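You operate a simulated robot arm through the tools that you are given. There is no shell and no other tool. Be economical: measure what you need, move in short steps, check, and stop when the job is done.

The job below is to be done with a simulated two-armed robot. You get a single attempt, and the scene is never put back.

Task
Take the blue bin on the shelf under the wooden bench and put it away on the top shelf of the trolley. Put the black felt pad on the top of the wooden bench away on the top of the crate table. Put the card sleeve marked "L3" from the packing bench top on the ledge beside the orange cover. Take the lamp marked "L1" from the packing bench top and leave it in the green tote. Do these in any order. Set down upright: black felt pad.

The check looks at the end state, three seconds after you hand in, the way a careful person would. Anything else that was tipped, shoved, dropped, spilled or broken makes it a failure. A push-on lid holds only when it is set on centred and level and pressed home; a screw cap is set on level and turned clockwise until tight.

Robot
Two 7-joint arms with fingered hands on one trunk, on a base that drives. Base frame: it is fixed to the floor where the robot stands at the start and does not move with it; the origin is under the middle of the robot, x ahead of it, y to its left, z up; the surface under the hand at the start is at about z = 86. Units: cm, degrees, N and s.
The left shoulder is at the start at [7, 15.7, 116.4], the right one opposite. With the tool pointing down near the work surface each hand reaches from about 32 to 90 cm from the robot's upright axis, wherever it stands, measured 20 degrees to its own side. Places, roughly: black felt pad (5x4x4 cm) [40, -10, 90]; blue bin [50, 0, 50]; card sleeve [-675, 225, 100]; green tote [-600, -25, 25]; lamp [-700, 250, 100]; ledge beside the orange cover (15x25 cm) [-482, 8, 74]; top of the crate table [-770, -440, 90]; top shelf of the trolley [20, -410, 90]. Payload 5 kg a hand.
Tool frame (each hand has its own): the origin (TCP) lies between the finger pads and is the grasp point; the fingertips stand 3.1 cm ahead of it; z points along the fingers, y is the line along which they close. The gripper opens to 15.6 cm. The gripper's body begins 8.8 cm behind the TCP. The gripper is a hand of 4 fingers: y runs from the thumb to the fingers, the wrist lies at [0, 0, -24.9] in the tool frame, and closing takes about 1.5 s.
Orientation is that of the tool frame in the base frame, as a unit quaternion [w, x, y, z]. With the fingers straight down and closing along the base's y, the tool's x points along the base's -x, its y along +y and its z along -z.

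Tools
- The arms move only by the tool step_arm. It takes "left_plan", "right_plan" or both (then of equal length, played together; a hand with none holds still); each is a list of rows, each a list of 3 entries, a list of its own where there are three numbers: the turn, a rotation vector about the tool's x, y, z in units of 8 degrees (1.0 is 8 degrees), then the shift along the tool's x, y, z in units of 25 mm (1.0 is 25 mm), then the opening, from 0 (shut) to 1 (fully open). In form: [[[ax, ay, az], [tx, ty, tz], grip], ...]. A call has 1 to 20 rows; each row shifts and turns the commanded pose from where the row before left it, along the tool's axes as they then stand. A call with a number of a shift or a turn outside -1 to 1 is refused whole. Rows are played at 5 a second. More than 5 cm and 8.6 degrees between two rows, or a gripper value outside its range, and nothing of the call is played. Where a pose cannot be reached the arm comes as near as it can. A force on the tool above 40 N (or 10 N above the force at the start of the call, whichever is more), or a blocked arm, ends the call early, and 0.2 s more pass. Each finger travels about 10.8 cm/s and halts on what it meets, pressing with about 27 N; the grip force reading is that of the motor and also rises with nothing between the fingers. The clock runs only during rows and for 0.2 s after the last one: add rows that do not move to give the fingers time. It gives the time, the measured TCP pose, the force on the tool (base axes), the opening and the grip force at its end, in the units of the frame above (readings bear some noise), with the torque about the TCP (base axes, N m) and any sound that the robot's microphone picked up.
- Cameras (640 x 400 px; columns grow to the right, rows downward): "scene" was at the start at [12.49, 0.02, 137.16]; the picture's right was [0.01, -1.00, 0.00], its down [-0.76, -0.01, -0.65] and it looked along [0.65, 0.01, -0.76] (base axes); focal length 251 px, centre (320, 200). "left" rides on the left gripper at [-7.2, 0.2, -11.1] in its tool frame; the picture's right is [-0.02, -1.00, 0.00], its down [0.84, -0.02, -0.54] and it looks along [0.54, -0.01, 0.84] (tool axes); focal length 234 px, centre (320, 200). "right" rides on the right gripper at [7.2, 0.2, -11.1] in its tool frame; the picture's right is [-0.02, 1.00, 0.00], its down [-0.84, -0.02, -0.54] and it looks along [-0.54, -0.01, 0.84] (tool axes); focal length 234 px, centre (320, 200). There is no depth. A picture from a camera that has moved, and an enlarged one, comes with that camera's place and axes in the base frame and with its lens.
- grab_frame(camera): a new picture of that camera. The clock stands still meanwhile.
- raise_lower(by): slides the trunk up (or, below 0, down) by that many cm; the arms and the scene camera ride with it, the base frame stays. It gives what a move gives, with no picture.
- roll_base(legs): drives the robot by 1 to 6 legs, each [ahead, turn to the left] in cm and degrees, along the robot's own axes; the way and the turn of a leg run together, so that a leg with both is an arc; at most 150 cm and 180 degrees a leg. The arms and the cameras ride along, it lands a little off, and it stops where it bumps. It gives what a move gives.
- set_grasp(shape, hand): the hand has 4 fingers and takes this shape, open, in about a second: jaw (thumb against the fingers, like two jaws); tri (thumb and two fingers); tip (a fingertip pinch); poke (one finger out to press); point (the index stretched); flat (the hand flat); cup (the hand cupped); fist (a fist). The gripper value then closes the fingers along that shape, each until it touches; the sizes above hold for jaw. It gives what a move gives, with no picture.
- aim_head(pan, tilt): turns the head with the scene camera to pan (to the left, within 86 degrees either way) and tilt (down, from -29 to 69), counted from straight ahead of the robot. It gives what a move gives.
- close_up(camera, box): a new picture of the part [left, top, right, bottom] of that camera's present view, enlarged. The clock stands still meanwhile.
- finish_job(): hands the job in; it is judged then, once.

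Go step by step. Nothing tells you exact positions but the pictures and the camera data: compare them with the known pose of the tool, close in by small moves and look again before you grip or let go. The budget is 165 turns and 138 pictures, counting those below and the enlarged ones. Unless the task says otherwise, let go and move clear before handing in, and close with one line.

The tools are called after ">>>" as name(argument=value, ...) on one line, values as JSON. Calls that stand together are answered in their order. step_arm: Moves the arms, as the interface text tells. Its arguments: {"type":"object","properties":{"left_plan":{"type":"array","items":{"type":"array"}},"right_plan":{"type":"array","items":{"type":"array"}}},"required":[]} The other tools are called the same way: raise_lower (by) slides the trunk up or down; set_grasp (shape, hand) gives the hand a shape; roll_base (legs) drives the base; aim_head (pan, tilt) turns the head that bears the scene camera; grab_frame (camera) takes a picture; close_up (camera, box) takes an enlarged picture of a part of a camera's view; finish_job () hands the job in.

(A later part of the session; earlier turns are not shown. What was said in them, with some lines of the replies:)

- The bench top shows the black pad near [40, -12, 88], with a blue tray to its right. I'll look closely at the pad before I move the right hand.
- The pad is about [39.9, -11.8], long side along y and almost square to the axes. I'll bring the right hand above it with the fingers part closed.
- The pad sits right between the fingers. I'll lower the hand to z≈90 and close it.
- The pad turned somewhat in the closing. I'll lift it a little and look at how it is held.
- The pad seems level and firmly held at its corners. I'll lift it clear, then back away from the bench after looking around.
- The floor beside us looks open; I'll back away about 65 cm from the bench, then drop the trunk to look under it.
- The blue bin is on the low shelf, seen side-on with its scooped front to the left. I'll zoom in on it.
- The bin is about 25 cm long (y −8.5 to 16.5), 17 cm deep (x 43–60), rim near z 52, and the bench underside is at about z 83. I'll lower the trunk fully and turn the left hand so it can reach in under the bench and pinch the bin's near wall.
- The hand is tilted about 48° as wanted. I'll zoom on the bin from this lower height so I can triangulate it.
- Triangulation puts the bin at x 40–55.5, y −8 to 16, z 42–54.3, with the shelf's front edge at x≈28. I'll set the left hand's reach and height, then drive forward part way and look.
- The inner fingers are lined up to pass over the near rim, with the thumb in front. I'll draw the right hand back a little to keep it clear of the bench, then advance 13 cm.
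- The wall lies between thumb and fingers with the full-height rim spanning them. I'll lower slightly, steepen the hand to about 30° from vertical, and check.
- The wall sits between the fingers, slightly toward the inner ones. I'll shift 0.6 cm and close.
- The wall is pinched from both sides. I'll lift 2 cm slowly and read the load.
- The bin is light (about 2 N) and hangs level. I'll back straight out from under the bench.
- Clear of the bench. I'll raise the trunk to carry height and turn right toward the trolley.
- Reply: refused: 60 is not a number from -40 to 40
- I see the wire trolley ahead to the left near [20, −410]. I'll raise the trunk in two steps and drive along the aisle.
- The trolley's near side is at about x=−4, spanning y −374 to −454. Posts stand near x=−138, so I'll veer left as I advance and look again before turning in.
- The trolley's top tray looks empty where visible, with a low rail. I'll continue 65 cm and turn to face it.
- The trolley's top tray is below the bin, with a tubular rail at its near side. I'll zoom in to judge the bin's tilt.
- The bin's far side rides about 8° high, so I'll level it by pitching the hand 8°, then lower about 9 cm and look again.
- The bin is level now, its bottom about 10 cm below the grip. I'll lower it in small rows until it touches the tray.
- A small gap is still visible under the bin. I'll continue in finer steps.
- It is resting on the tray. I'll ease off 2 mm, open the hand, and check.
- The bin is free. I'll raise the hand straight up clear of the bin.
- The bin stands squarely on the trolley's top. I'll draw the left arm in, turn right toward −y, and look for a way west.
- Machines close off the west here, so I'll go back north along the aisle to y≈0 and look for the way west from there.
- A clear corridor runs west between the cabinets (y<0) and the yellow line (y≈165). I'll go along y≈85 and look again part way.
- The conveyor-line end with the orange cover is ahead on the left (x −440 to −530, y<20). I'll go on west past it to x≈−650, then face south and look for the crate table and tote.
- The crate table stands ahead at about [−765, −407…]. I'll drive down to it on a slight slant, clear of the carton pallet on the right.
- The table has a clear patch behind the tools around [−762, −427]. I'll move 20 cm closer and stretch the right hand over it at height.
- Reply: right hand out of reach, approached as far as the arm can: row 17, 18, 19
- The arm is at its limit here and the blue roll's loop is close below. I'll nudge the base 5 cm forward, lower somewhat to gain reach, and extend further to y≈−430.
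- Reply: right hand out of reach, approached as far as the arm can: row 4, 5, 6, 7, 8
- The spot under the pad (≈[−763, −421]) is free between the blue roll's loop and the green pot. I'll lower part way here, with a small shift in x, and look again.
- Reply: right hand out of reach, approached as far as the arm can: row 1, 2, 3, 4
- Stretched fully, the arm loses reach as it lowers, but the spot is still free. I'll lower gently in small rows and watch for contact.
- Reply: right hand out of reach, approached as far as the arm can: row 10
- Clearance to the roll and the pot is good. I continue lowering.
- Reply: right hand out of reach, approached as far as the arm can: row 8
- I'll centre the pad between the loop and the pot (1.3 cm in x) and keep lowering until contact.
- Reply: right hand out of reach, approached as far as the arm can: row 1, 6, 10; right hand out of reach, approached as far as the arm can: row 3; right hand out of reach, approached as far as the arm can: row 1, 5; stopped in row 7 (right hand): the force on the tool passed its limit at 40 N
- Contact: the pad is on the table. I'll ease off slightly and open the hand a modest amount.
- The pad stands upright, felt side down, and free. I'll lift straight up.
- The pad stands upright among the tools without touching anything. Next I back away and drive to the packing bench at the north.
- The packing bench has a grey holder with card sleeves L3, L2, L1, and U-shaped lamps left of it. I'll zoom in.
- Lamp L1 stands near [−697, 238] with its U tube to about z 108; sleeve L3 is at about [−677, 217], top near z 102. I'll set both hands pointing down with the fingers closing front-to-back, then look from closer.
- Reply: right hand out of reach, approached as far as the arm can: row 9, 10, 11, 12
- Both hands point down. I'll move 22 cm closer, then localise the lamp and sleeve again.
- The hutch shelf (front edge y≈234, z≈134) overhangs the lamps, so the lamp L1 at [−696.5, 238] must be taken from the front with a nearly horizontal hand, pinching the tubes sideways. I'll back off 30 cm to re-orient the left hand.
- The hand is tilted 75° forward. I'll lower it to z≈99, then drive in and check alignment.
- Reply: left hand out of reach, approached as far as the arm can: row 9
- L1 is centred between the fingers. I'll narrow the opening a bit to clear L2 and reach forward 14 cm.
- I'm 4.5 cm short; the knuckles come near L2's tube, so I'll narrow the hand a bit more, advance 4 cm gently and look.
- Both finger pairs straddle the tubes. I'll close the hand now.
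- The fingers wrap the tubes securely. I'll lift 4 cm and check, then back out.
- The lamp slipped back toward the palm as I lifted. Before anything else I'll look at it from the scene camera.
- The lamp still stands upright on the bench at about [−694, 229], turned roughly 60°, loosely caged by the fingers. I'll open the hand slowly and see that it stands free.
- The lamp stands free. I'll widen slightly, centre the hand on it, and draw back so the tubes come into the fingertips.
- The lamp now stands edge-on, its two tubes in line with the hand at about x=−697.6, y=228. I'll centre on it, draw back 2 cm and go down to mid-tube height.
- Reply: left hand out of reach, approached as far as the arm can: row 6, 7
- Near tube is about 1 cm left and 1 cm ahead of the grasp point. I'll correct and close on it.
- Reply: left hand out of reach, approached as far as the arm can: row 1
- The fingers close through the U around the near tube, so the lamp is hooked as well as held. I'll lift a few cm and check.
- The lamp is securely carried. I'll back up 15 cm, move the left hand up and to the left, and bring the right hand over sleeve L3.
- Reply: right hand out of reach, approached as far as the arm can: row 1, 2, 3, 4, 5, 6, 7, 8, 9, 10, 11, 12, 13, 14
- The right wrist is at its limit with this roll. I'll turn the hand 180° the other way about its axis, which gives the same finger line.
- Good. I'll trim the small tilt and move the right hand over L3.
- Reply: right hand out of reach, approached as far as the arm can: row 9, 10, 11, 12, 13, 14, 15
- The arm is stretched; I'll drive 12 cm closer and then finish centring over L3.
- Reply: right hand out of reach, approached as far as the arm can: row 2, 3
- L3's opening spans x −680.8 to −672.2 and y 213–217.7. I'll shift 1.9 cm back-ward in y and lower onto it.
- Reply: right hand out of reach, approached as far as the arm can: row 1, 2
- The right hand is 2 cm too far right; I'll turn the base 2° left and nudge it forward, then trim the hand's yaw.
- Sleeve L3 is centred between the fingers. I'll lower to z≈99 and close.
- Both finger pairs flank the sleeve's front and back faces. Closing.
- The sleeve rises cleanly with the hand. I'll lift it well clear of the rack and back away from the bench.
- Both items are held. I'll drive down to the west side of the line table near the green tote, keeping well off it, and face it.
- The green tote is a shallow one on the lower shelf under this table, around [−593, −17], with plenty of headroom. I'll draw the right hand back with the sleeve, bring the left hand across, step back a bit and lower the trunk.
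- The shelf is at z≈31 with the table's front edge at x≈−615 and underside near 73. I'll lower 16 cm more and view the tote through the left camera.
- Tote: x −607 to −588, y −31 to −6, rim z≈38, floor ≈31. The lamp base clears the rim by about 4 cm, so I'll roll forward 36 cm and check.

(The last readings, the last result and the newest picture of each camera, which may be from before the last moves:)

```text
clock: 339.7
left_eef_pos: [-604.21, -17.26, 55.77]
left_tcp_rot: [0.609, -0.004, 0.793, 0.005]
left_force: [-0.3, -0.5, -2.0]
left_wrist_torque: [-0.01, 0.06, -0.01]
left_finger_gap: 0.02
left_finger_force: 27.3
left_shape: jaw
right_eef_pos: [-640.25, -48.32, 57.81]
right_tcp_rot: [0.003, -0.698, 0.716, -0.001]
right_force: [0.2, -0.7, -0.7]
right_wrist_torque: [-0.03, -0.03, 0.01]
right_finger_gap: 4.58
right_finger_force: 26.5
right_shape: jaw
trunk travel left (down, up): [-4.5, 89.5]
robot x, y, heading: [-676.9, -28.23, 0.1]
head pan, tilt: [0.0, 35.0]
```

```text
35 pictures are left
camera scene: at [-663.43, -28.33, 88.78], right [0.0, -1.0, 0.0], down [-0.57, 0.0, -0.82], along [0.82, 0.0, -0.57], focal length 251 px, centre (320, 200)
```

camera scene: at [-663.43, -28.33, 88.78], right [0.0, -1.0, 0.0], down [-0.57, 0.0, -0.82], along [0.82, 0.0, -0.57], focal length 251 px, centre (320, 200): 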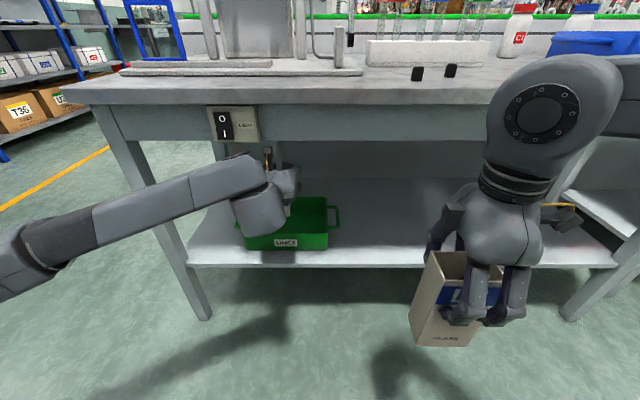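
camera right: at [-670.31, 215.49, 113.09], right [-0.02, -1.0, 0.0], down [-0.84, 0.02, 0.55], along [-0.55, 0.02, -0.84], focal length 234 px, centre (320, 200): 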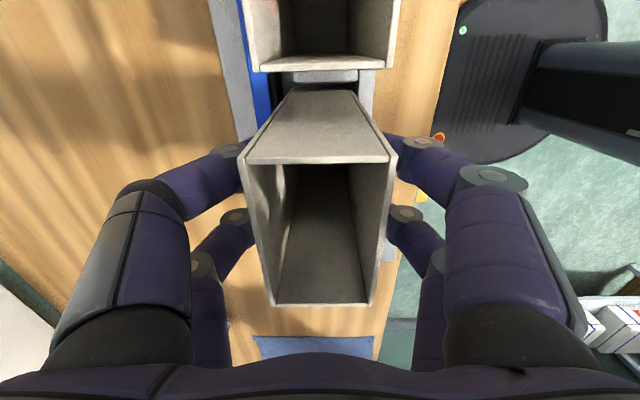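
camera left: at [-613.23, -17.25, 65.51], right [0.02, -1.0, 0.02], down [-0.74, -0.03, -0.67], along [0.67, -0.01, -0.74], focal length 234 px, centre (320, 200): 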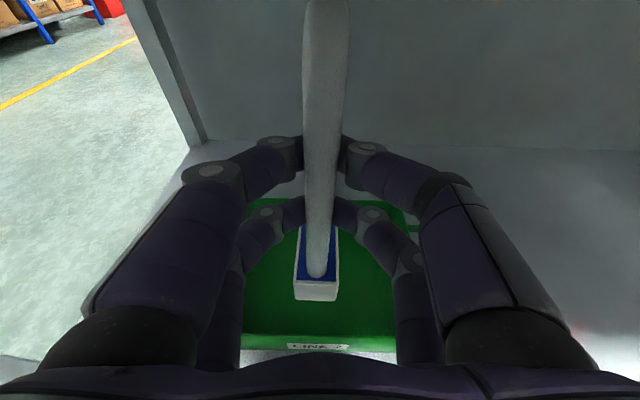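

The lamp is over the tote's front part. I'll advance 4.5 cm more, lower the trunk 4 cm and then lower gently by the arm.

>>> roll_base(legs=[[4.5, 0]])

>>> raise_lower(by=-4.4)

>>> step_arm(left_plan=[[[0, 0, 0], [0.155, 0, 0.04], 0.0], [[0, 0, 0], [0.155, 0, 0.04], 0.0], [[0, 0, 0], [0.155, 0, 0.04], 0.0], [[0, 0, 0], [0.155, 0, 0.04], 0.0], [[0, 0, 0], [0.155, 0, 0.04], 0.0], [[0, 0, 0], [0.155, 0, 0.04], 0.0], [[0, 0, 0], [0.155, 0, 0.04], 0.0], [[0, 0, 0], [0.155, 0, 0.04], 0.0], [[0, 0, 0], [0, 0, 0], 0.0]])

>>> grab_frame(camera="left")

```text
clock: 340.6
left_eef_pos: [-599.71, -17.36, 55.72]
left_tcp_rot: [0.608, -0.003, 0.794, 0.004]
left_force: [0.0, -0.1, -1.8]
left_wrist_torque: [0.03, 0.01, -0.02]
left_finger_gap: 0.0
left_finger_force: 27.1
left_shape: jaw
right_eef_pos: [-635.71, -48.38, 57.91]
right_tcp_rot: [0.002, -0.698, 0.716, 0.0]
right_force: [0.6, -0.4, -1.3]
right_wrist_torque: [-0.02, -0.02, -0.04]
right_finger_gap: 4.57
right_finger_force: 27.5
right_shape: jaw
trunk travel left (down, up): [-4.5, 89.5]
robot x, y, heading: [-672.27, -28.34, 0.1]
head pan, tilt: [0.0, 35.0]
```

```text
clock: 341.5
left_eef_pos: [-599.75, -17.34, 51.33]
left_tcp_rot: [0.609, -0.003, 0.793, 0.004]
left_force: [0.8, 0.6, -1.4]
left_wrist_torque: [0.0, 0.06, 0.02]
left_finger_gap: 0.0
left_finger_force: 26.9
left_shape: jaw
right_eef_pos: [-635.78, -48.45, 53.59]
right_tcp_rot: [0.002, -0.698, 0.716, 0.0]
right_force: [-0.7, 0.7, -1.2]
right_wrist_torque: [0.04, 0.0, -0.04]
right_finger_gap: 4.57
right_finger_force: 27.0
right_shape: jaw
trunk travel left (down, up): [-0.1, 93.9]
robot x, y, heading: [-672.19, -28.54, -0.1]
head pan, tilt: [0.0, 35.0]
```

```text
clock: 343.5
left_eef_pos: [-599.81, -17.5, 48.2]
left_tcp_rot: [0.609, -0.003, 0.793, 0.004]
left_force: [0.0, -0.3, -2.0]
left_wrist_torque: [-0.03, 0.05, 0.0]
left_finger_gap: 0.02
left_finger_force: 27.2
left_shape: jaw
right_eef_pos: [-635.73, -48.36, 53.46]
right_tcp_rot: [0.003, -0.698, 0.716, 0.0]
right_force: [0.1, 0.1, -0.5]
right_wrist_torque: [-0.02, 0.0, 0.02]
right_finger_gap: 4.6
right_finger_force: 26.6
right_shape: jaw
trunk travel left (down, up): [-0.1, 93.9]
robot x, y, heading: [-672.24, -28.49, 0.1]
head pan, tilt: [0.0, 35.0]
```

```text
34 pictures are left
camera left: at [-608.7, -17.29, 57.96], right [0.01, -1.0, 0.02], down [-0.74, -0.03, -0.67], along [0.67, -0.01, -0.74], focal length 234 px, centre (320, 200)
```

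left: 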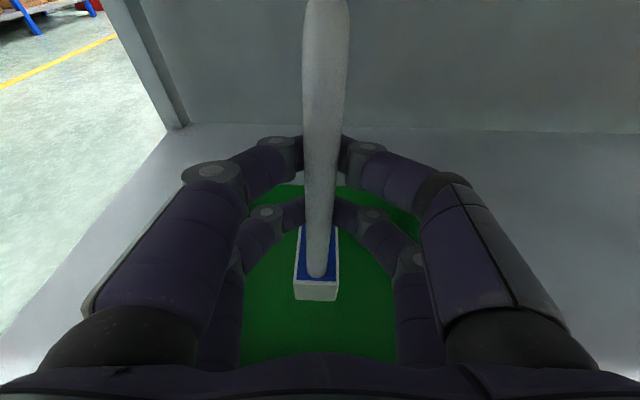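

The lamp base is going down inside the tote. Continue until it touches the floor.

>>> step_arm(left_plan=[[[0, 0, 0], [0.116, 0, 0.03], 0.0], [[0, 0, 0], [0.116, 0, 0.03], 0.0], [[0, 0, 0], [0.116, 0, 0.03], 0.0], [[0, 0, 0], [0.116, 0, 0.03], 0.0], [[0, 0, 0], [0.116, 0, 0.03], 0.0], [[0, 0, 0], [0.116, 0, 0.03], 0.0], [[0, 0, 0], [0.116, 0, 0.03], 0.0], [[0, 0, 0], [0.116, 0, 0.03], 0.0], [[0, 0, 0], [0.116, 0, 0.03], 0.0], [[0, 0, 0], [0.116, 0, 0.03], 0.0], [[0, 0, 0], [0.116, 0, 0.03], 0.0], [[0, 0, 0], [0.116, 0, 0.03], 0.0], [[0, 0, 0], [0, 0, 0], 0.0]])

>>> grab_frame(camera="left")

>>> close_up(camera="scene", box=[220, 140, 380, 240])

```text
clock: 346.3
left_eef_pos: [-599.69, -17.31, 44.45]
left_tcp_rot: [0.608, -0.003, 0.794, 0.003]
left_force: [0.4, 0.5, -1.3]
left_wrist_torque: [0.02, 0.05, 0.01]
left_finger_gap: 0.03
left_finger_force: 26.8
left_shape: jaw
right_eef_pos: [-635.68, -48.46, 53.53]
right_tcp_rot: [0.002, -0.698, 0.716, -0.001]
right_force: [0.4, -0.1, -0.5]
right_wrist_torque: [-0.01, -0.01, 0.0]
right_finger_gap: 4.57
right_finger_force: 27.0
right_shape: jaw
trunk travel left (down, up): [-0.1, 93.9]
robot x, y, heading: [-672.56, -28.32, -0.1]
head pan, tilt: [0.0, 35.0]
```

```text
33 pictures are left
camera left: at [-608.66, -17.27, 54.26], right [0.01, -1.0, 0.02], down [-0.74, -0.03, -0.67], along [0.67, -0.01, -0.74], focal length 234 px, centre (320, 200)
```

left: 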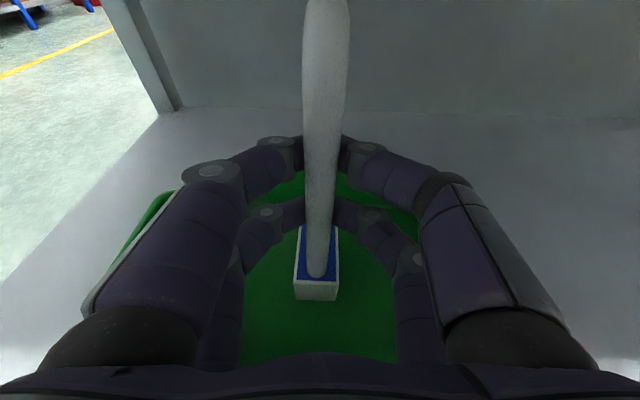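

```text
4.00 times, centred on (300, 190) of scene
camera zoom: at [-658.92, -28.33, 84.39], right [0.0, -1.0, 0.0], down [-0.57, 0.0, -0.82], along [0.82, 0.0, -0.57], focal length 1005 px, centre (400, 240)
```

zoom: 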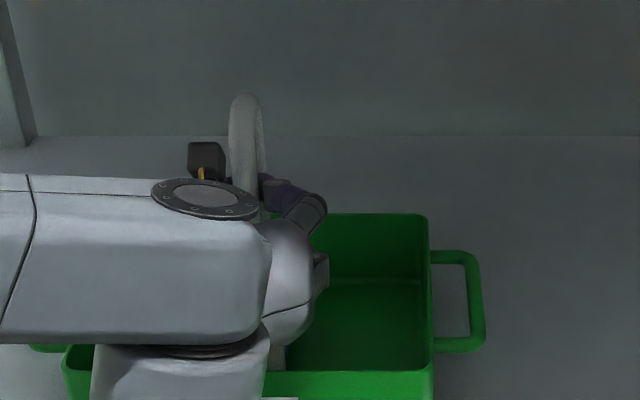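

>>> step_arm(left_plan=[[[0, 0, 0], [0.116, 0, 0.03], 0.0], [[0, 0, 0], [0.116, 0, 0.03], 0.0], [[0, 0, 0], [0.116, 0, 0.03], 0.0], [[0, 0, 0], [0.116, 0, 0.03], 0.0], [[0, 0, 0], [0.116, 0, 0.03], 0.0], [[0, 0, 0], [0.116, 0, 0.03], 0.0], [[0, 0, 0], [0, 0, 0], 0.0]])

>>> grab_frame(camera="left")

```text
clock: 347.7
left_eef_pos: [-599.36, -17.39, 44.0]
left_tcp_rot: [0.618, -0.004, 0.786, 0.003]
left_force: [0.4, -0.3, 15.0]
left_wrist_torque: [-0.04, -0.17, -0.03]
left_finger_gap: 0.05
left_finger_force: 26.9
left_shape: jaw
right_eef_pos: [-635.69, -48.4, 53.62]
right_tcp_rot: [0.002, -0.698, 0.716, -0.001]
right_force: [-0.2, 0.2, -0.1]
right_wrist_torque: [0.04, -0.01, -0.01]
right_finger_gap: 4.57
right_finger_force: 27.1
right_shape: jaw
trunk travel left (down, up): [-0.1, 93.9]
robot x, y, heading: [-672.48, -28.29, 0.1]
head pan, tilt: [0.0, 35.0]
stopped in row 6 (left hand): the force on the tool passed its limit at 42 N (the readings are from after the stop); the commanded pose is now the measured one
```

```text
31 pictures are left
camera left: at [-608.56, -17.3, 53.57], right [0.02, -1.0, 0.02], down [-0.73, -0.03, -0.69], along [0.69, -0.01, -0.73], focal length 234 px, centre (320, 200)
```

left: 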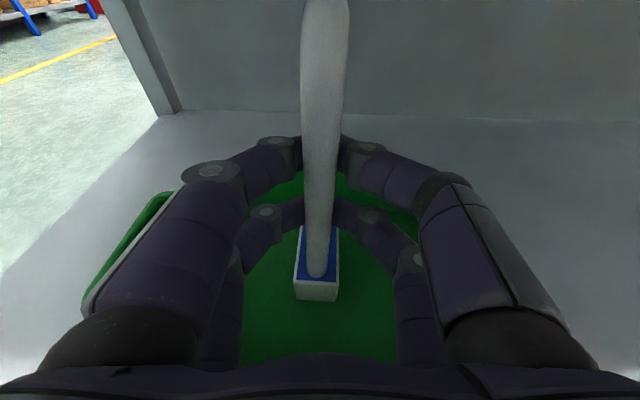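

The lamp has touched the tote's floor. I'll ease off the pressure and open the fingers gently.

>>> step_arm(left_plan=[[[0, 0, 0], [-0.08, 0, -0.02], 0.0], [[0, 0, 0], [0, 0, 0], 0.08], [[0, 0, 0], [0, 0, 0], 0.16], [[0, 0, 0], [0, 0, 0], 0.24], [[0, 0, 0], [0, 0, 0], 0.32], [[0, 0, 0], [0, 0, 0], 0.4], [[0, 0, 0], [0, 0, 0], 0.46], [[0, 0, 0], [0, 0, 0], 0.46], [[0, 0, 0], [0, 0, 0], 0.46]])

>>> grab_frame(camera="left")

```text
clock: 349.7
left_eef_pos: [-599.48, -17.25, 43.81]
left_tcp_rot: [0.614, -0.004, 0.789, 0.003]
left_force: [-0.3, -0.2, 0.4]
left_wrist_torque: [0.0, -0.01, 0.0]
left_finger_gap: 7.09
left_finger_force: 0.1
left_shape: jaw
right_eef_pos: [-635.75, -48.39, 53.64]
right_tcp_rot: [0.001, -0.698, 0.716, 0.0]
right_force: [-0.4, 0.8, -0.7]
right_wrist_torque: [0.01, 0.0, -0.03]
right_finger_gap: 4.58
right_finger_force: 26.8
right_shape: jaw
trunk travel left (down, up): [-0.1, 93.9]
robot x, y, heading: [-672.49, -28.33, -0.0]
head pan, tilt: [0.0, 35.0]
```

```text
30 pictures are left
camera left: at [-608.58, -17.26, 53.34], right [0.02, -1.0, 0.02], down [-0.73, -0.03, -0.68], along [0.68, -0.01, -0.73], focal length 234 px, centre (320, 200)
```

left: 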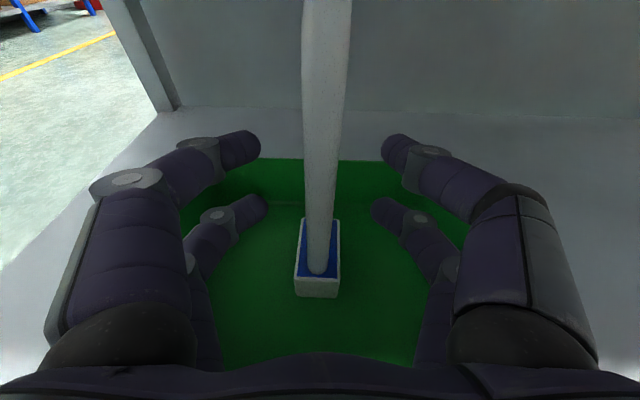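

The lamp stands in the tote, free of the fingers. I'll rise 4 cm and back straight out.

>>> step_arm(left_plan=[[[0, 0, 0], [-0.39, 0, -0.1], 0.46], [[0, 0, 0], [-0.39, 0, -0.1], 0.46], [[0, 0, 0], [-0.39, 0, -0.1], 0.46], [[0, 0, 0], [-0.39, 0, -0.1], 0.46], [[0, 0, 0], [0, 0, 0], 0.46]])

>>> roll_base(legs=[[-45, 0]])

>>> grab_frame(camera="scene")

```text
clock: 350.9
left_eef_pos: [-599.49, -17.38, 47.86]
left_tcp_rot: [0.614, -0.004, 0.789, 0.004]
left_force: [0.1, 0.5, 0.1]
left_wrist_torque: [0.02, -0.02, -0.02]
left_finger_gap: 7.1
left_finger_force: 0.0
left_shape: jaw
right_eef_pos: [-635.69, -48.32, 53.53]
right_tcp_rot: [0.001, -0.697, 0.717, 0.0]
right_force: [0.4, -0.3, -0.2]
right_wrist_torque: [0.0, 0.0, -0.01]
right_finger_gap: 4.57
right_finger_force: 27.1
right_shape: jaw
trunk travel left (down, up): [-0.1, 93.9]
robot x, y, heading: [-672.56, -27.97, 0.3]
head pan, tilt: [0.0, 35.0]
```

```text
clock: 353.6
left_eef_pos: [-644.21, -17.46, 47.65]
left_tcp_rot: [0.614, -0.003, 0.789, 0.002]
left_force: [-0.4, 0.5, 0.3]
left_wrist_torque: [0.0, -0.02, -0.02]
left_finger_gap: 7.11
left_finger_force: 0.0
left_shape: jaw
right_eef_pos: [-680.51, -48.54, 53.5]
right_tcp_rot: [0.002, -0.698, 0.716, -0.001]
right_force: [0.1, 0.5, -1.7]
right_wrist_torque: [0.04, 0.02, 0.0]
right_finger_gap: 4.57
right_finger_force: 26.9
right_shape: jaw
trunk travel left (down, up): [-0.1, 93.9]
robot x, y, heading: [-717.41, -28.35, 0.2]
head pan, tilt: [0.0, 35.0]
```

```text
29 pictures are left
camera scene: at [-703.69, -28.45, 84.39], right [0.0, -1.0, 0.0], down [-0.57, 0.0, -0.82], along [0.82, 0.0, -0.57], focal length 251 px, centre (320, 200)
```

scene: 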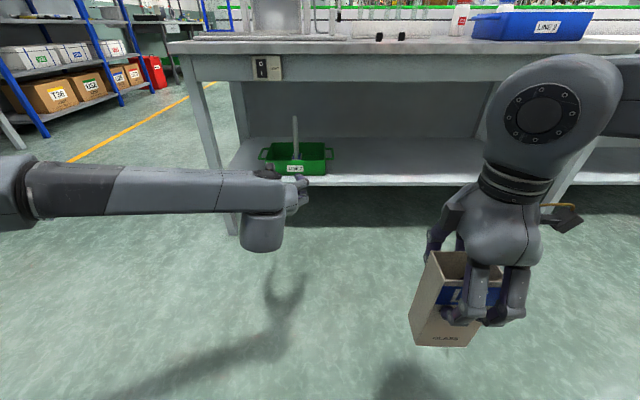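

The lamp stands in the tote as wanted. I'll raise the trunk, fold the left hand away pointing down, and head round to the line's end for the ledge.

>>> raise_lower(by=40)

>>> raise_lower(by=20)

>>> step_arm(left_plan=[[[0, 1, 0], [0, 0, 0], 0.46], [[0, 1, 0], [0, 0, 0], 0.46], [[0, 1, 0], [0, 0, 0], 0.46], [[0, 1, 0], [0, 0, 0], 0.46], [[0, 1, 0], [0, 0, 0], 0.46], [[0, 1, 0], [0, 0, 0], 0.46], [[0, 1, 0], [0, 0, 0], 0.46], [[0, 1, 0], [0, 0, 0], 0.46], [[0, 1, 0], [0, 0, 0], 0.46], [[0, 0.4, 0], [0, 0, 0], 0.46], [[0, 0, 0], [1, 0.5, -0.5], 0.46], [[0, 0, 0], [1, 0.5, -0.5], 0.46], [[0, 0, 0], [1, 0.5, -0.5], 0.46], [[0, 0, 0], [1, 0.5, -0.5], 0.46], [[0, 0, 0], [1, 0.5, -0.5], 0.46], [[0, 0, 0], [1, 0.5, -0.5], 0.46], [[0, 0, 0], [1, 0, 0], 0.46], [[0, 0, 0], [1, 0, 0], 0.46], [[0, 0, 0], [1, 0, 0], 0.46], [[0, 0, 0], [0, 0, 0], 0.46]])

>>> roll_base(legs=[[0, 90], [108, 0], [0, -90], [118, 0], [117, 0], [0, -90]])

>>> grab_frame(camera="scene")

```text
clock: 357.4
left_eef_pos: [-644.19, -17.48, 87.69]
left_tcp_rot: [0.614, -0.004, 0.789, 0.003]
left_force: [0.5, -0.1, 0.6]
left_wrist_torque: [0.01, 0.03, -0.03]
left_finger_gap: 7.13
left_finger_force: 0.0
left_shape: jaw
right_eef_pos: [-680.48, -48.56, 93.53]
right_tcp_rot: [0.002, -0.698, 0.716, -0.001]
right_force: [1.2, -0.4, 0.5]
right_wrist_torque: [0.0, -0.04, -0.02]
right_finger_gap: 4.58
right_finger_force: 26.6
right_shape: jaw
trunk travel left (down, up): [-40.1, 53.9]
robot x, y, heading: [-717.3, -28.49, 0.1]
head pan, tilt: [0.0, 35.0]
```

```text
clock: 359.6
left_eef_pos: [-644.24, -17.41, 107.63]
left_tcp_rot: [0.614, -0.004, 0.789, 0.003]
left_force: [-0.8, 0.3, 0.4]
left_wrist_torque: [0.0, -0.02, -0.05]
left_finger_gap: 7.12
left_finger_force: 0.0
left_shape: jaw
right_eef_pos: [-680.3, -48.52, 113.52]
right_tcp_rot: [0.002, -0.698, 0.716, 0.0]
right_force: [-1.1, 0.4, -1.2]
right_wrist_torque: [-0.04, 0.02, -0.02]
right_finger_gap: 4.57
right_finger_force: 27.1
right_shape: jaw
trunk travel left (down, up): [-60.1, 33.9]
robot x, y, heading: [-717.57, -28.03, 0.1]
head pan, tilt: [0.0, 35.0]
```

```text
clock: 363.8
left_eef_pos: [-666.91, -10.33, 115.08]
left_tcp_rot: [0.006, -0.005, 1.0, 0.0]
left_force: [-0.5, 0.4, -0.6]
left_wrist_torque: [0.0, 0.03, 0.0]
left_finger_gap: 7.15
left_finger_force: 0.0
left_shape: jaw
right_eef_pos: [-680.4, -48.54, 113.53]
right_tcp_rot: [0.002, -0.698, 0.716, -0.001]
right_force: [-0.1, -1.0, -0.1]
right_wrist_torque: [0.05, 0.0, -0.02]
right_finger_gap: 4.57
right_finger_force: 27.1
right_shape: jaw
trunk travel left (down, up): [-60.1, 33.9]
robot x, y, heading: [-717.3, -28.4, 0.5]
head pan, tilt: [0.0, 35.0]
```

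```text
clock: 391.9
left_eef_pos: [-467.2, 39.7, 115.1]
left_tcp_rot: [0.004, 0.683, 0.73, -0.003]
left_force: [-0.5, -0.4, 0.5]
left_wrist_torque: [-0.03, 0.01, -0.01]
left_finger_gap: 7.14
left_finger_force: 0.0
left_shape: jaw
right_eef_pos: [-506.29, 51.19, 113.51]
right_tcp_rot: [0.001, -0.013, 1.0, -0.001]
right_force: [0.2, 0.1, -0.2]
right_wrist_torque: [0.0, -0.01, 0.03]
right_finger_gap: 4.51
right_finger_force: 27.3
right_shape: jaw
trunk travel left (down, up): [-60.1, 33.9]
robot x, y, heading: [-487.88, 88.82, -86.9]
head pan, tilt: [0.0, 35.0]
```

```text
28 pictures are left
camera scene: at [-487.58, 75.06, 144.39], right [-1.0, -0.06, 0.0], down [-0.03, 0.57, -0.82], along [0.05, -0.82, -0.57], focal length 251 px, centre (320, 200)
```

scene: 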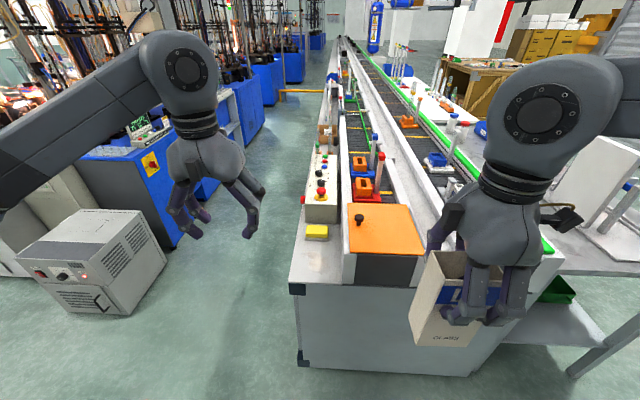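

The ledge is the grey strip left of the orange cover (x −490 to −474, y 2–22), with a yellow block at its far end. I'll shift the base to about [−471, 73] so the right hand can reach [−482, 12].

>>> roll_base(legs=[[0, 44], [23, 0], [0, -47]])

>>> aim_head(pan=-10, tilt=45)

>>> grab_frame(camera="scene")

```text
clock: 397.8
left_eef_pos: [-454.81, 22.23, 114.98]
left_tcp_rot: [0.003, 0.714, 0.7, -0.004]
left_force: [0.6, 0.7, 0.2]
left_wrist_torque: [-0.02, 0.01, -0.03]
left_finger_gap: 7.13
left_finger_force: 0.0
left_shape: jaw
right_eef_pos: [-492.48, 37.12, 113.51]
right_tcp_rot: [0.001, 0.029, 1.0, -0.002]
right_force: [-0.1, 0.0, -0.3]
right_wrist_torque: [-0.01, -0.02, 0.01]
right_finger_gap: 4.5
right_finger_force: 27.1
right_shape: jaw
trunk travel left (down, up): [-60.1, 33.9]
robot x, y, heading: [-471.53, 73.46, -91.9]
head pan, tilt: [0.0, 35.0]
```

```text
clock: 398.5
left_eef_pos: [-454.76, 22.3, 115.03]
left_tcp_rot: [0.003, 0.714, 0.7, -0.004]
left_force: [-0.3, 0.8, -0.5]
left_wrist_torque: [-0.01, 0.05, 0.01]
left_finger_gap: 7.13
left_finger_force: 0.1
left_shape: jaw
right_eef_pos: [-492.59, 37.12, 113.55]
right_tcp_rot: [0.0, 0.029, 1.0, -0.001]
right_force: [0.2, 0.6, -0.5]
right_wrist_torque: [0.03, 0.0, 0.03]
right_finger_gap: 4.5
right_finger_force: 26.0
right_shape: jaw
trunk travel left (down, up): [-60.1, 33.9]
robot x, y, heading: [-471.82, 73.5, -91.8]
head pan, tilt: [-10.0, 45.0]
```

```text
27 pictures are left
camera scene: at [-473.36, 60.2, 142.91], right [-0.98, 0.2, 0.0], down [0.14, 0.69, -0.71], along [-0.14, -0.69, -0.71], focal length 251 px, centre (320, 200)
```

scene: 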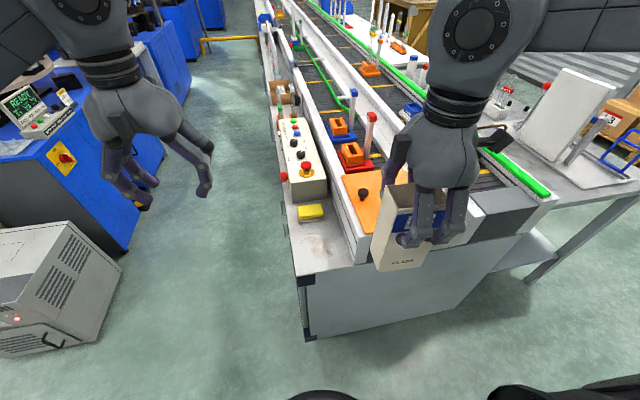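

The free part of the ledge is x −491…−474, y 3.5…22 at z≈74. I'll bring the sleeve over its centre, squared up.

>>> step_arm(right_plan=[[[0, 0, -0.41], [0, 0, 0], 0.0], [[0, 0, 0], [-0.404, -0.964, 0], 0.0], [[0, 0, 0], [-0.404, -0.964, 0], 0.0], [[0, 0, 0], [-0.404, -0.964, 0], 0.0], [[0, 0, 0], [-0.404, -0.964, 0], 0.0], [[0, 0, 0], [-0.404, -0.964, 0], 0.0], [[0, 0, 0], [-0.404, -0.964, 0], 0.0], [[0, 0, 0], [-0.404, -0.964, 0], 0.0], [[0, 0, 0], [-0.404, -0.964, 0], 0.0], [[0, 0, 0], [-0.404, -0.964, 0], 0.0], [[0, 0, 0], [-0.404, -0.964, 0], 0.0], [[0, 0, 0], [0, 0, 0], 0.0]])

>>> grab_frame(camera="scene")

>>> grab_frame(camera="right")

```text
clock: 401.1
left_eef_pos: [-454.7, 22.39, 115.17]
left_tcp_rot: [0.003, 0.715, 0.699, -0.004]
left_force: [0.1, -0.6, 0.1]
left_wrist_torque: [-0.04, -0.02, -0.01]
left_finger_gap: 7.15
left_finger_force: 0.0
left_shape: jaw
right_eef_pos: [-482.52, 13.02, 113.75]
right_tcp_rot: [0.0, 0.001, 1.0, -0.003]
right_force: [0.0, 0.4, -0.7]
right_wrist_torque: [-0.04, -0.01, -0.01]
right_finger_gap: 4.51
right_finger_force: 27.0
right_shape: jaw
trunk travel left (down, up): [-60.1, 33.9]
robot x, y, heading: [-471.58, 73.43, -91.5]
head pan, tilt: [-10.0, 45.0]
```

```text
26 pictures are left
camera scene: at [-473.34, 60.31, 142.92], right [-0.98, 0.2, 0.0], down [0.14, 0.69, -0.71], along [-0.14, -0.69, -0.71], focal length 251 px, centre (320, 200)
```

scene: 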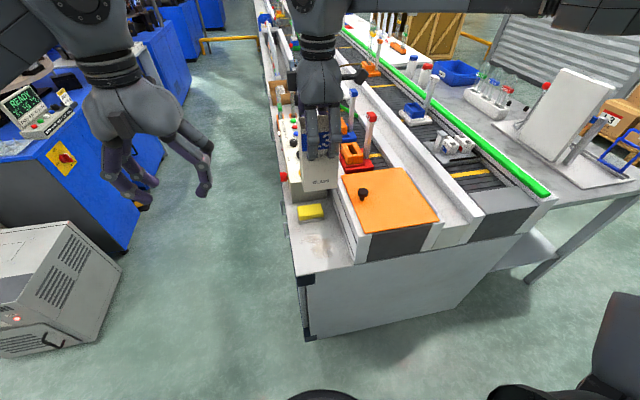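

```text
25 pictures are left
camera right: at [-489.88, 13.34, 124.96], right [0.03, 1.0, 0.0], down [0.84, -0.02, 0.55], along [0.55, -0.02, -0.84], focal length 234 px, centre (320, 200)
```

right: 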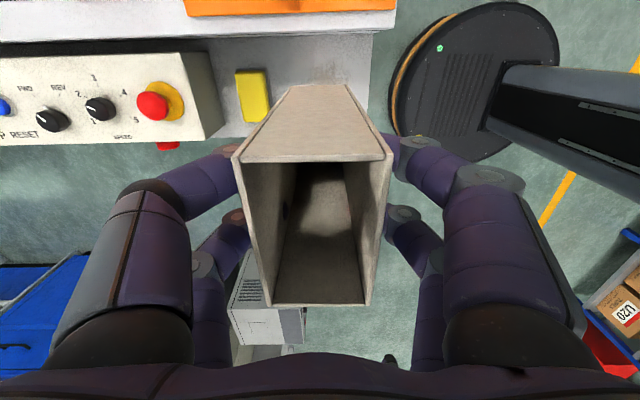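

The sleeve is right over the middle of the ledge. I'll lower 22 cm, then check.

>>> step_arm(right_plan=[[[0, 0, 0], [0, 0, 0.9], 0.0], [[0, 0, 0], [0, 0, 0.9], 0.0], [[0, 0, 0], [0, 0, 0.9], 0.0], [[0, 0, 0], [0, 0, 0.9], 0.0], [[0, 0, 0], [0, 0, 0.9], 0.0], [[0, 0, 0], [0, 0, 0.9], 0.0], [[0, 0, 0], [0, 0, 0.9], 0.0], [[0, 0, 0], [0, 0, 0.9], 0.0], [[0, 0, 0], [0, 0, 0.9], 0.0], [[0, 0, 0], [0, 0, 0], 0.0]])

>>> close_up(camera="scene", box=[240, 150, 440, 275])

```text
clock: 403.3
left_eef_pos: [-454.72, 22.41, 115.18]
left_tcp_rot: [0.003, 0.714, 0.7, -0.003]
left_force: [-0.5, 0.4, -0.2]
left_wrist_torque: [-0.03, -0.01, -0.01]
left_finger_gap: 7.12
left_finger_force: 0.0
left_shape: jaw
right_eef_pos: [-482.38, 12.93, 93.56]
right_tcp_rot: [0.001, 0.001, 1.0, -0.003]
right_force: [0.1, 0.6, -0.2]
right_wrist_torque: [0.01, 0.03, -0.02]
right_finger_gap: 4.48
right_finger_force: 26.8
right_shape: jaw
trunk travel left (down, up): [-60.1, 33.9]
robot x, y, heading: [-471.4, 72.98, -91.8]
head pan, tilt: [-10.0, 45.0]
```

```text
3.20 times, centred on (340, 212) of scene
camera zoom: at [-473.32, 60.24, 142.91], right [-0.98, 0.2, 0.0], down [0.14, 0.69, -0.71], along [-0.14, -0.69, -0.71], focal length 804 px, centre (256, 160)
```

zoom: 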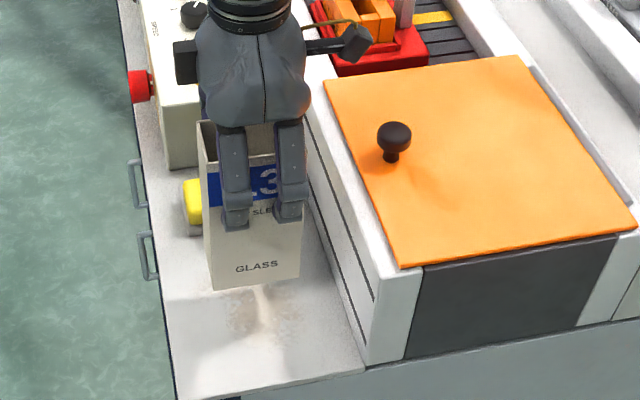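

Clear of everything. I'll lower another 5 cm, then finely until contact.

>>> step_arm(right_plan=[[[0, 0, 0], [0, 0, 0.4], 0.0], [[0, 0, 0], [0, 0, 0.4], 0.0], [[0, 0, 0], [0, 0, 0.4], 0.0], [[0, 0, 0], [0, 0, 0.4], 0.0], [[0, 0, 0], [0, 0, 0.1], 0.0], [[0, 0, 0], [0, 0, 0.1], 0.0], [[0, 0, 0], [0, 0, 0.1], 0.0], [[0, 0, 0], [0, 0, 0.1], 0.0], [[0, 0, 0], [0, 0, 0.1], 0.0], [[0, 0, 0], [0, 0, 0.1], 0.0], [[0, 0, 0], [0, 0, 0.1], 0.0], [[0, 0, 0], [0, 0, 0.1], 0.0], [[0, 0, 0], [0, 0, 0.1], 0.0], [[0, 0, 0], [0, 0, 0.1], 0.0], [[0, 0, 0], [0, 0, 0], 0.0]])

>>> close_up(camera="scene", box=[240, 150, 440, 275])

```text
clock: 406.5
left_eef_pos: [-454.76, 22.42, 115.22]
left_tcp_rot: [0.004, 0.715, 0.7, -0.004]
left_force: [0.1, 0.1, 0.2]
left_wrist_torque: [0.01, -0.01, 0.03]
left_finger_gap: 7.12
left_finger_force: 0.0
left_shape: jaw
right_eef_pos: [-483.71, 14.05, 87.79]
right_tcp_rot: [0.002, 0.001, 1.0, -0.002]
right_force: [0.4, -0.6, -0.4]
right_wrist_torque: [0.01, 0.0, 0.01]
right_finger_gap: 4.5
right_finger_force: 26.5
right_shape: jaw
right hand out of reach, approached as far as the arm can: row 3, 4, 7, 10, 13
trunk travel left (down, up): [-60.1, 33.9]
robot x, y, heading: [-471.27, 73.25, -91.6]
head pan, tilt: [-10.0, 45.0]
```

```text
3.20 times, centred on (340, 212) of scene
camera zoom: at [-473.33, 60.19, 142.91], right [-0.98, 0.2, 0.0], down [0.14, 0.69, -0.71], along [-0.14, -0.69, -0.71], focal length 804 px, centre (256, 160)
```

zoom: 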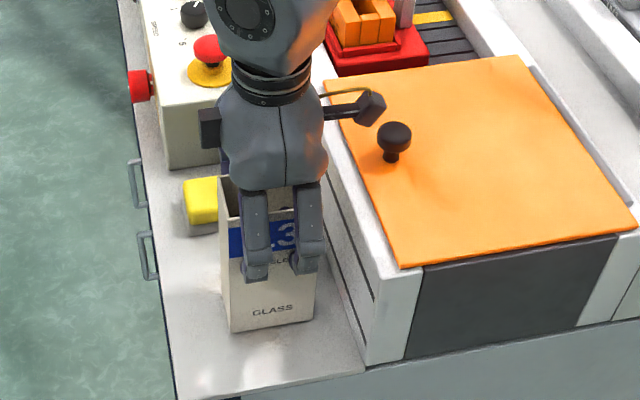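

The arm is at its lower limit and the sleeve is nearly touching. I'll lower the last bit with the trunk.

>>> raise_lower(by=-0.6)

>>> raise_lower(by=-0.4)

>>> close_up(camera="scene", box=[280, 190, 380, 252])

```text
clock: 407.1
left_eef_pos: [-454.73, 22.37, 114.5]
left_tcp_rot: [0.004, 0.714, 0.7, -0.004]
left_force: [-0.5, 0.3, 0.0]
left_wrist_torque: [-0.03, 0.01, 0.0]
left_finger_gap: 7.12
left_finger_force: 0.0
left_shape: jaw
right_eef_pos: [-483.65, 14.06, 87.09]
right_tcp_rot: [0.003, 0.001, 1.0, -0.003]
right_force: [0.4, 0.4, -0.4]
right_wrist_torque: [-0.03, -0.01, -0.01]
right_finger_gap: 4.52
right_finger_force: 27.5
right_shape: jaw
trunk travel left (down, up): [-59.5, 34.5]
robot x, y, heading: [-471.33, 73.06, -92.0]
head pan, tilt: [-10.0, 45.0]
```

```text
clock: 407.6
left_eef_pos: [-454.72, 22.46, 114.11]
left_tcp_rot: [0.005, 0.715, 0.7, -0.004]
left_force: [0.2, -0.2, 0.2]
left_wrist_torque: [0.03, 0.0, 0.01]
left_finger_gap: 7.14
left_finger_force: 0.0
left_shape: jaw
right_eef_pos: [-483.78, 14.02, 86.97]
right_tcp_rot: [0.003, 0.001, 1.0, -0.004]
right_force: [-1.1, 1.0, 17.0]
right_wrist_torque: [0.02, 0.14, -0.02]
right_finger_gap: 4.55
right_finger_force: 27.2
right_shape: jaw
trunk travel left (down, up): [-59.1, 34.9]
robot x, y, heading: [-471.12, 73.26, -91.5]
head pan, tilt: [-10.0, 45.0]
```

```text
6.40 times, centred on (330, 221) of scene
camera zoom: at [-473.32, 60.37, 141.95], right [-0.98, 0.2, 0.0], down [0.14, 0.69, -0.71], along [-0.14, -0.69, -0.71], focal length 1608 px, centre (256, 66)
```

zoom: 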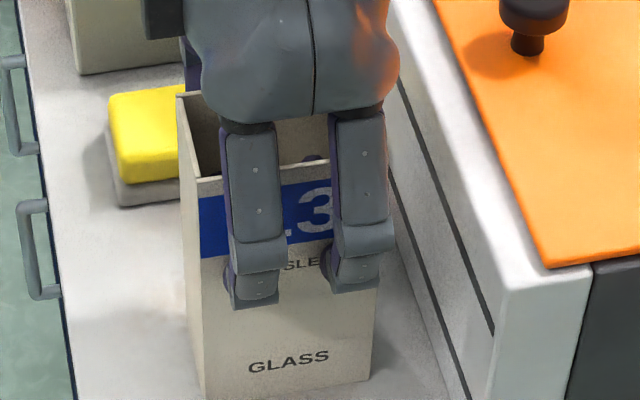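

It is standing on the ledge. I'll ease the pressure and open the hand.

>>> raise_lower(by=0.3)

>>> step_arm(right_plan=[[[0, 0, 0], [0, 0, 0], 0.33], [[0, 0, 0], [0, 0, 0], 0.38], [[0, 0, 0], [0, 0, 0], 0.43], [[0, 0, 0], [0, 0, 0], 0.48], [[0, 0, 0], [0, 0, 0], 0.55], [[0, 0, 0], [0, 0, 0], 0.6], [[0, 0, 0], [0, 0, 0], 0.6]])

>>> grab_frame(camera="right")

```text
clock: 408.1
left_eef_pos: [-454.7, 22.33, 114.39]
left_tcp_rot: [0.004, 0.715, 0.699, -0.004]
left_force: [-0.3, 0.5, 0.0]
left_wrist_torque: [-0.03, 0.0, 0.01]
left_finger_gap: 7.14
left_finger_force: 0.0
left_shape: jaw
right_eef_pos: [-483.74, 14.2, 87.0]
right_tcp_rot: [0.002, 0.0, 1.0, -0.003]
right_force: [0.5, -0.5, 5.1]
right_wrist_torque: [-0.13, 0.07, 0.04]
right_finger_gap: 4.54
right_finger_force: 27.0
right_shape: jaw
trunk travel left (down, up): [-59.4, 34.6]
robot x, y, heading: [-471.45, 73.27, -91.6]
head pan, tilt: [-10.0, 45.0]
```

```text
clock: 409.7
left_eef_pos: [-454.79, 22.3, 114.24]
left_tcp_rot: [0.004, 0.715, 0.699, -0.003]
left_force: [0.0, 0.2, -0.2]
left_wrist_torque: [-0.01, 0.02, 0.01]
left_finger_gap: 7.13
left_finger_force: 0.1
left_shape: jaw
right_eef_pos: [-483.73, 14.0, 87.01]
right_tcp_rot: [0.002, 0.001, 1.0, -0.003]
right_force: [0.0, 0.5, 0.2]
right_wrist_torque: [0.0, 0.0, -0.01]
right_finger_gap: 9.32
right_finger_force: 0.0
right_shape: jaw
trunk travel left (down, up): [-59.4, 34.6]
robot x, y, heading: [-471.35, 73.11, -91.7]
head pan, tilt: [-10.0, 45.0]
```

```text
21 pictures are left
camera right: at [-491.12, 14.34, 98.18], right [0.03, 1.0, -0.01], down [0.84, -0.02, 0.55], along [0.55, -0.02, -0.84], focal length 234 px, centre (320, 200)
```

right: 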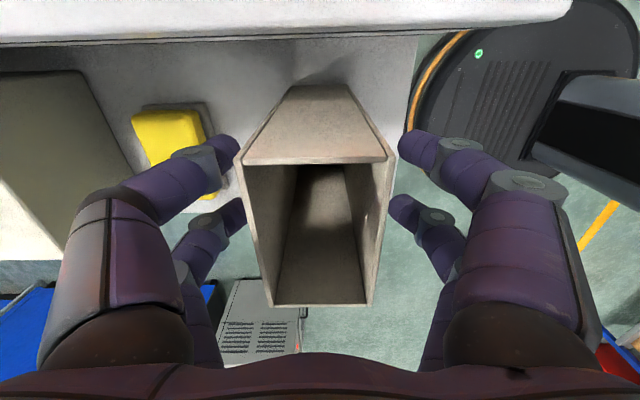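

The sleeve stands free on the ledge. I'll raise the trunk straight up to clear it.

>>> raise_lower(by=28)

>>> grab_frame(camera="scene")

```text
clock: 412.6
left_eef_pos: [-454.79, 22.37, 142.43]
left_tcp_rot: [0.003, 0.714, 0.7, -0.004]
left_force: [-0.5, -0.3, -0.2]
left_wrist_torque: [0.04, -0.01, 0.0]
left_finger_gap: 7.14
left_finger_force: 0.2
left_shape: jaw
right_eef_pos: [-483.72, 14.15, 115.03]
right_tcp_rot: [0.002, 0.001, 1.0, -0.003]
right_force: [-0.4, -0.3, -0.1]
right_wrist_torque: [0.01, -0.03, -0.03]
right_finger_gap: 9.29
right_finger_force: 0.2
right_shape: jaw
trunk travel left (down, up): [-87.4, 6.6]
robot x, y, heading: [-471.18, 73.35, -91.7]
head pan, tilt: [-10.0, 45.0]
```

```text
20 pictures are left
camera scene: at [-473.33, 60.18, 170.2], right [-0.98, 0.2, 0.0], down [0.14, 0.69, -0.71], along [-0.14, -0.69, -0.71], focal length 251 px, centre (320, 200)
```

scene: 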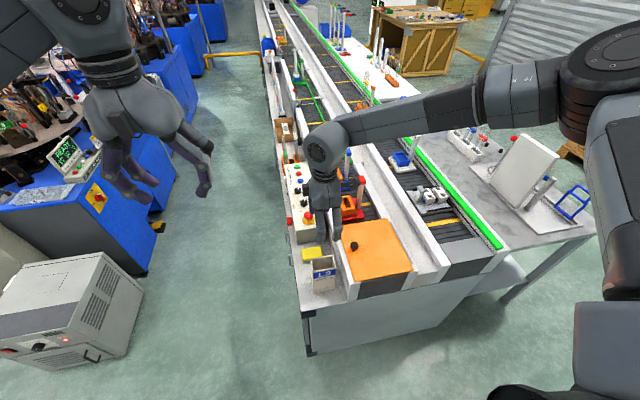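

Sleeve L3 stands upright on the ledge beside the orange cover. I'll back away and take a last look.

>>> roll_base(legs=[[-40, 0]])

>>> close_up(camera="scene", box=[230, 120, 430, 245])

```text
clock: 415.0
left_eef_pos: [-453.58, 61.51, 142.23]
left_tcp_rot: [0.003, 0.715, 0.699, -0.003]
left_force: [0.0, -0.2, -0.5]
left_wrist_torque: [0.02, -0.03, 0.0]
left_finger_gap: 7.13
left_finger_force: 0.0
left_shape: jaw
right_eef_pos: [-482.6, 53.26, 115.05]
right_tcp_rot: [0.002, 0.001, 1.0, -0.001]
right_force: [-0.3, -0.2, -0.3]
right_wrist_torque: [0.06, -0.02, -0.01]
right_finger_gap: 9.3
right_finger_force: 0.1
right_shape: jaw
trunk travel left (down, up): [-87.4, 6.6]
robot x, y, heading: [-470.04, 112.66, -91.9]
head pan, tilt: [-10.0, 45.0]
```

```text
3.20 times, centred on (330, 182) of scene
camera zoom: at [-472.16, 99.31, 170.18], right [-0.98, 0.2, 0.0], down [0.14, 0.69, -0.71], along [-0.14, -0.69, -0.71], focal length 804 px, centre (288, 256)
```

zoom: 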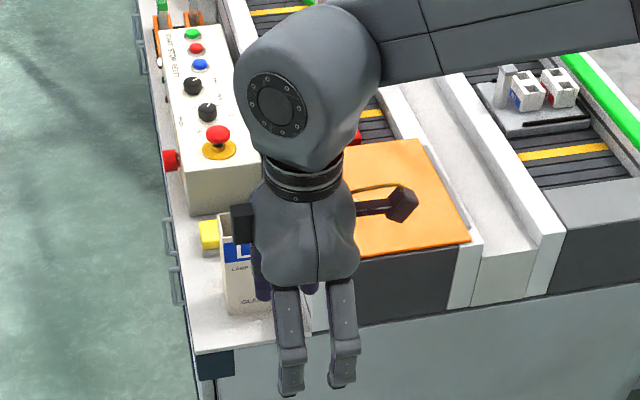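

All four items are in place and both hands are clear, so I'm handing in.

>>> finish_job()

```text
The job is handed in.
```

All four items were put away as asked and the job is handed in: the bin on the trolley's top shelf, the felt pad upright on the crate table, lamp L1 standing in the green tote, and sleeve L3 upright on the ledge beside the orange cover. On my first grip lamp L1 slipped and slid about 9 cm across the bench. It stayed upright and looked undamaged.
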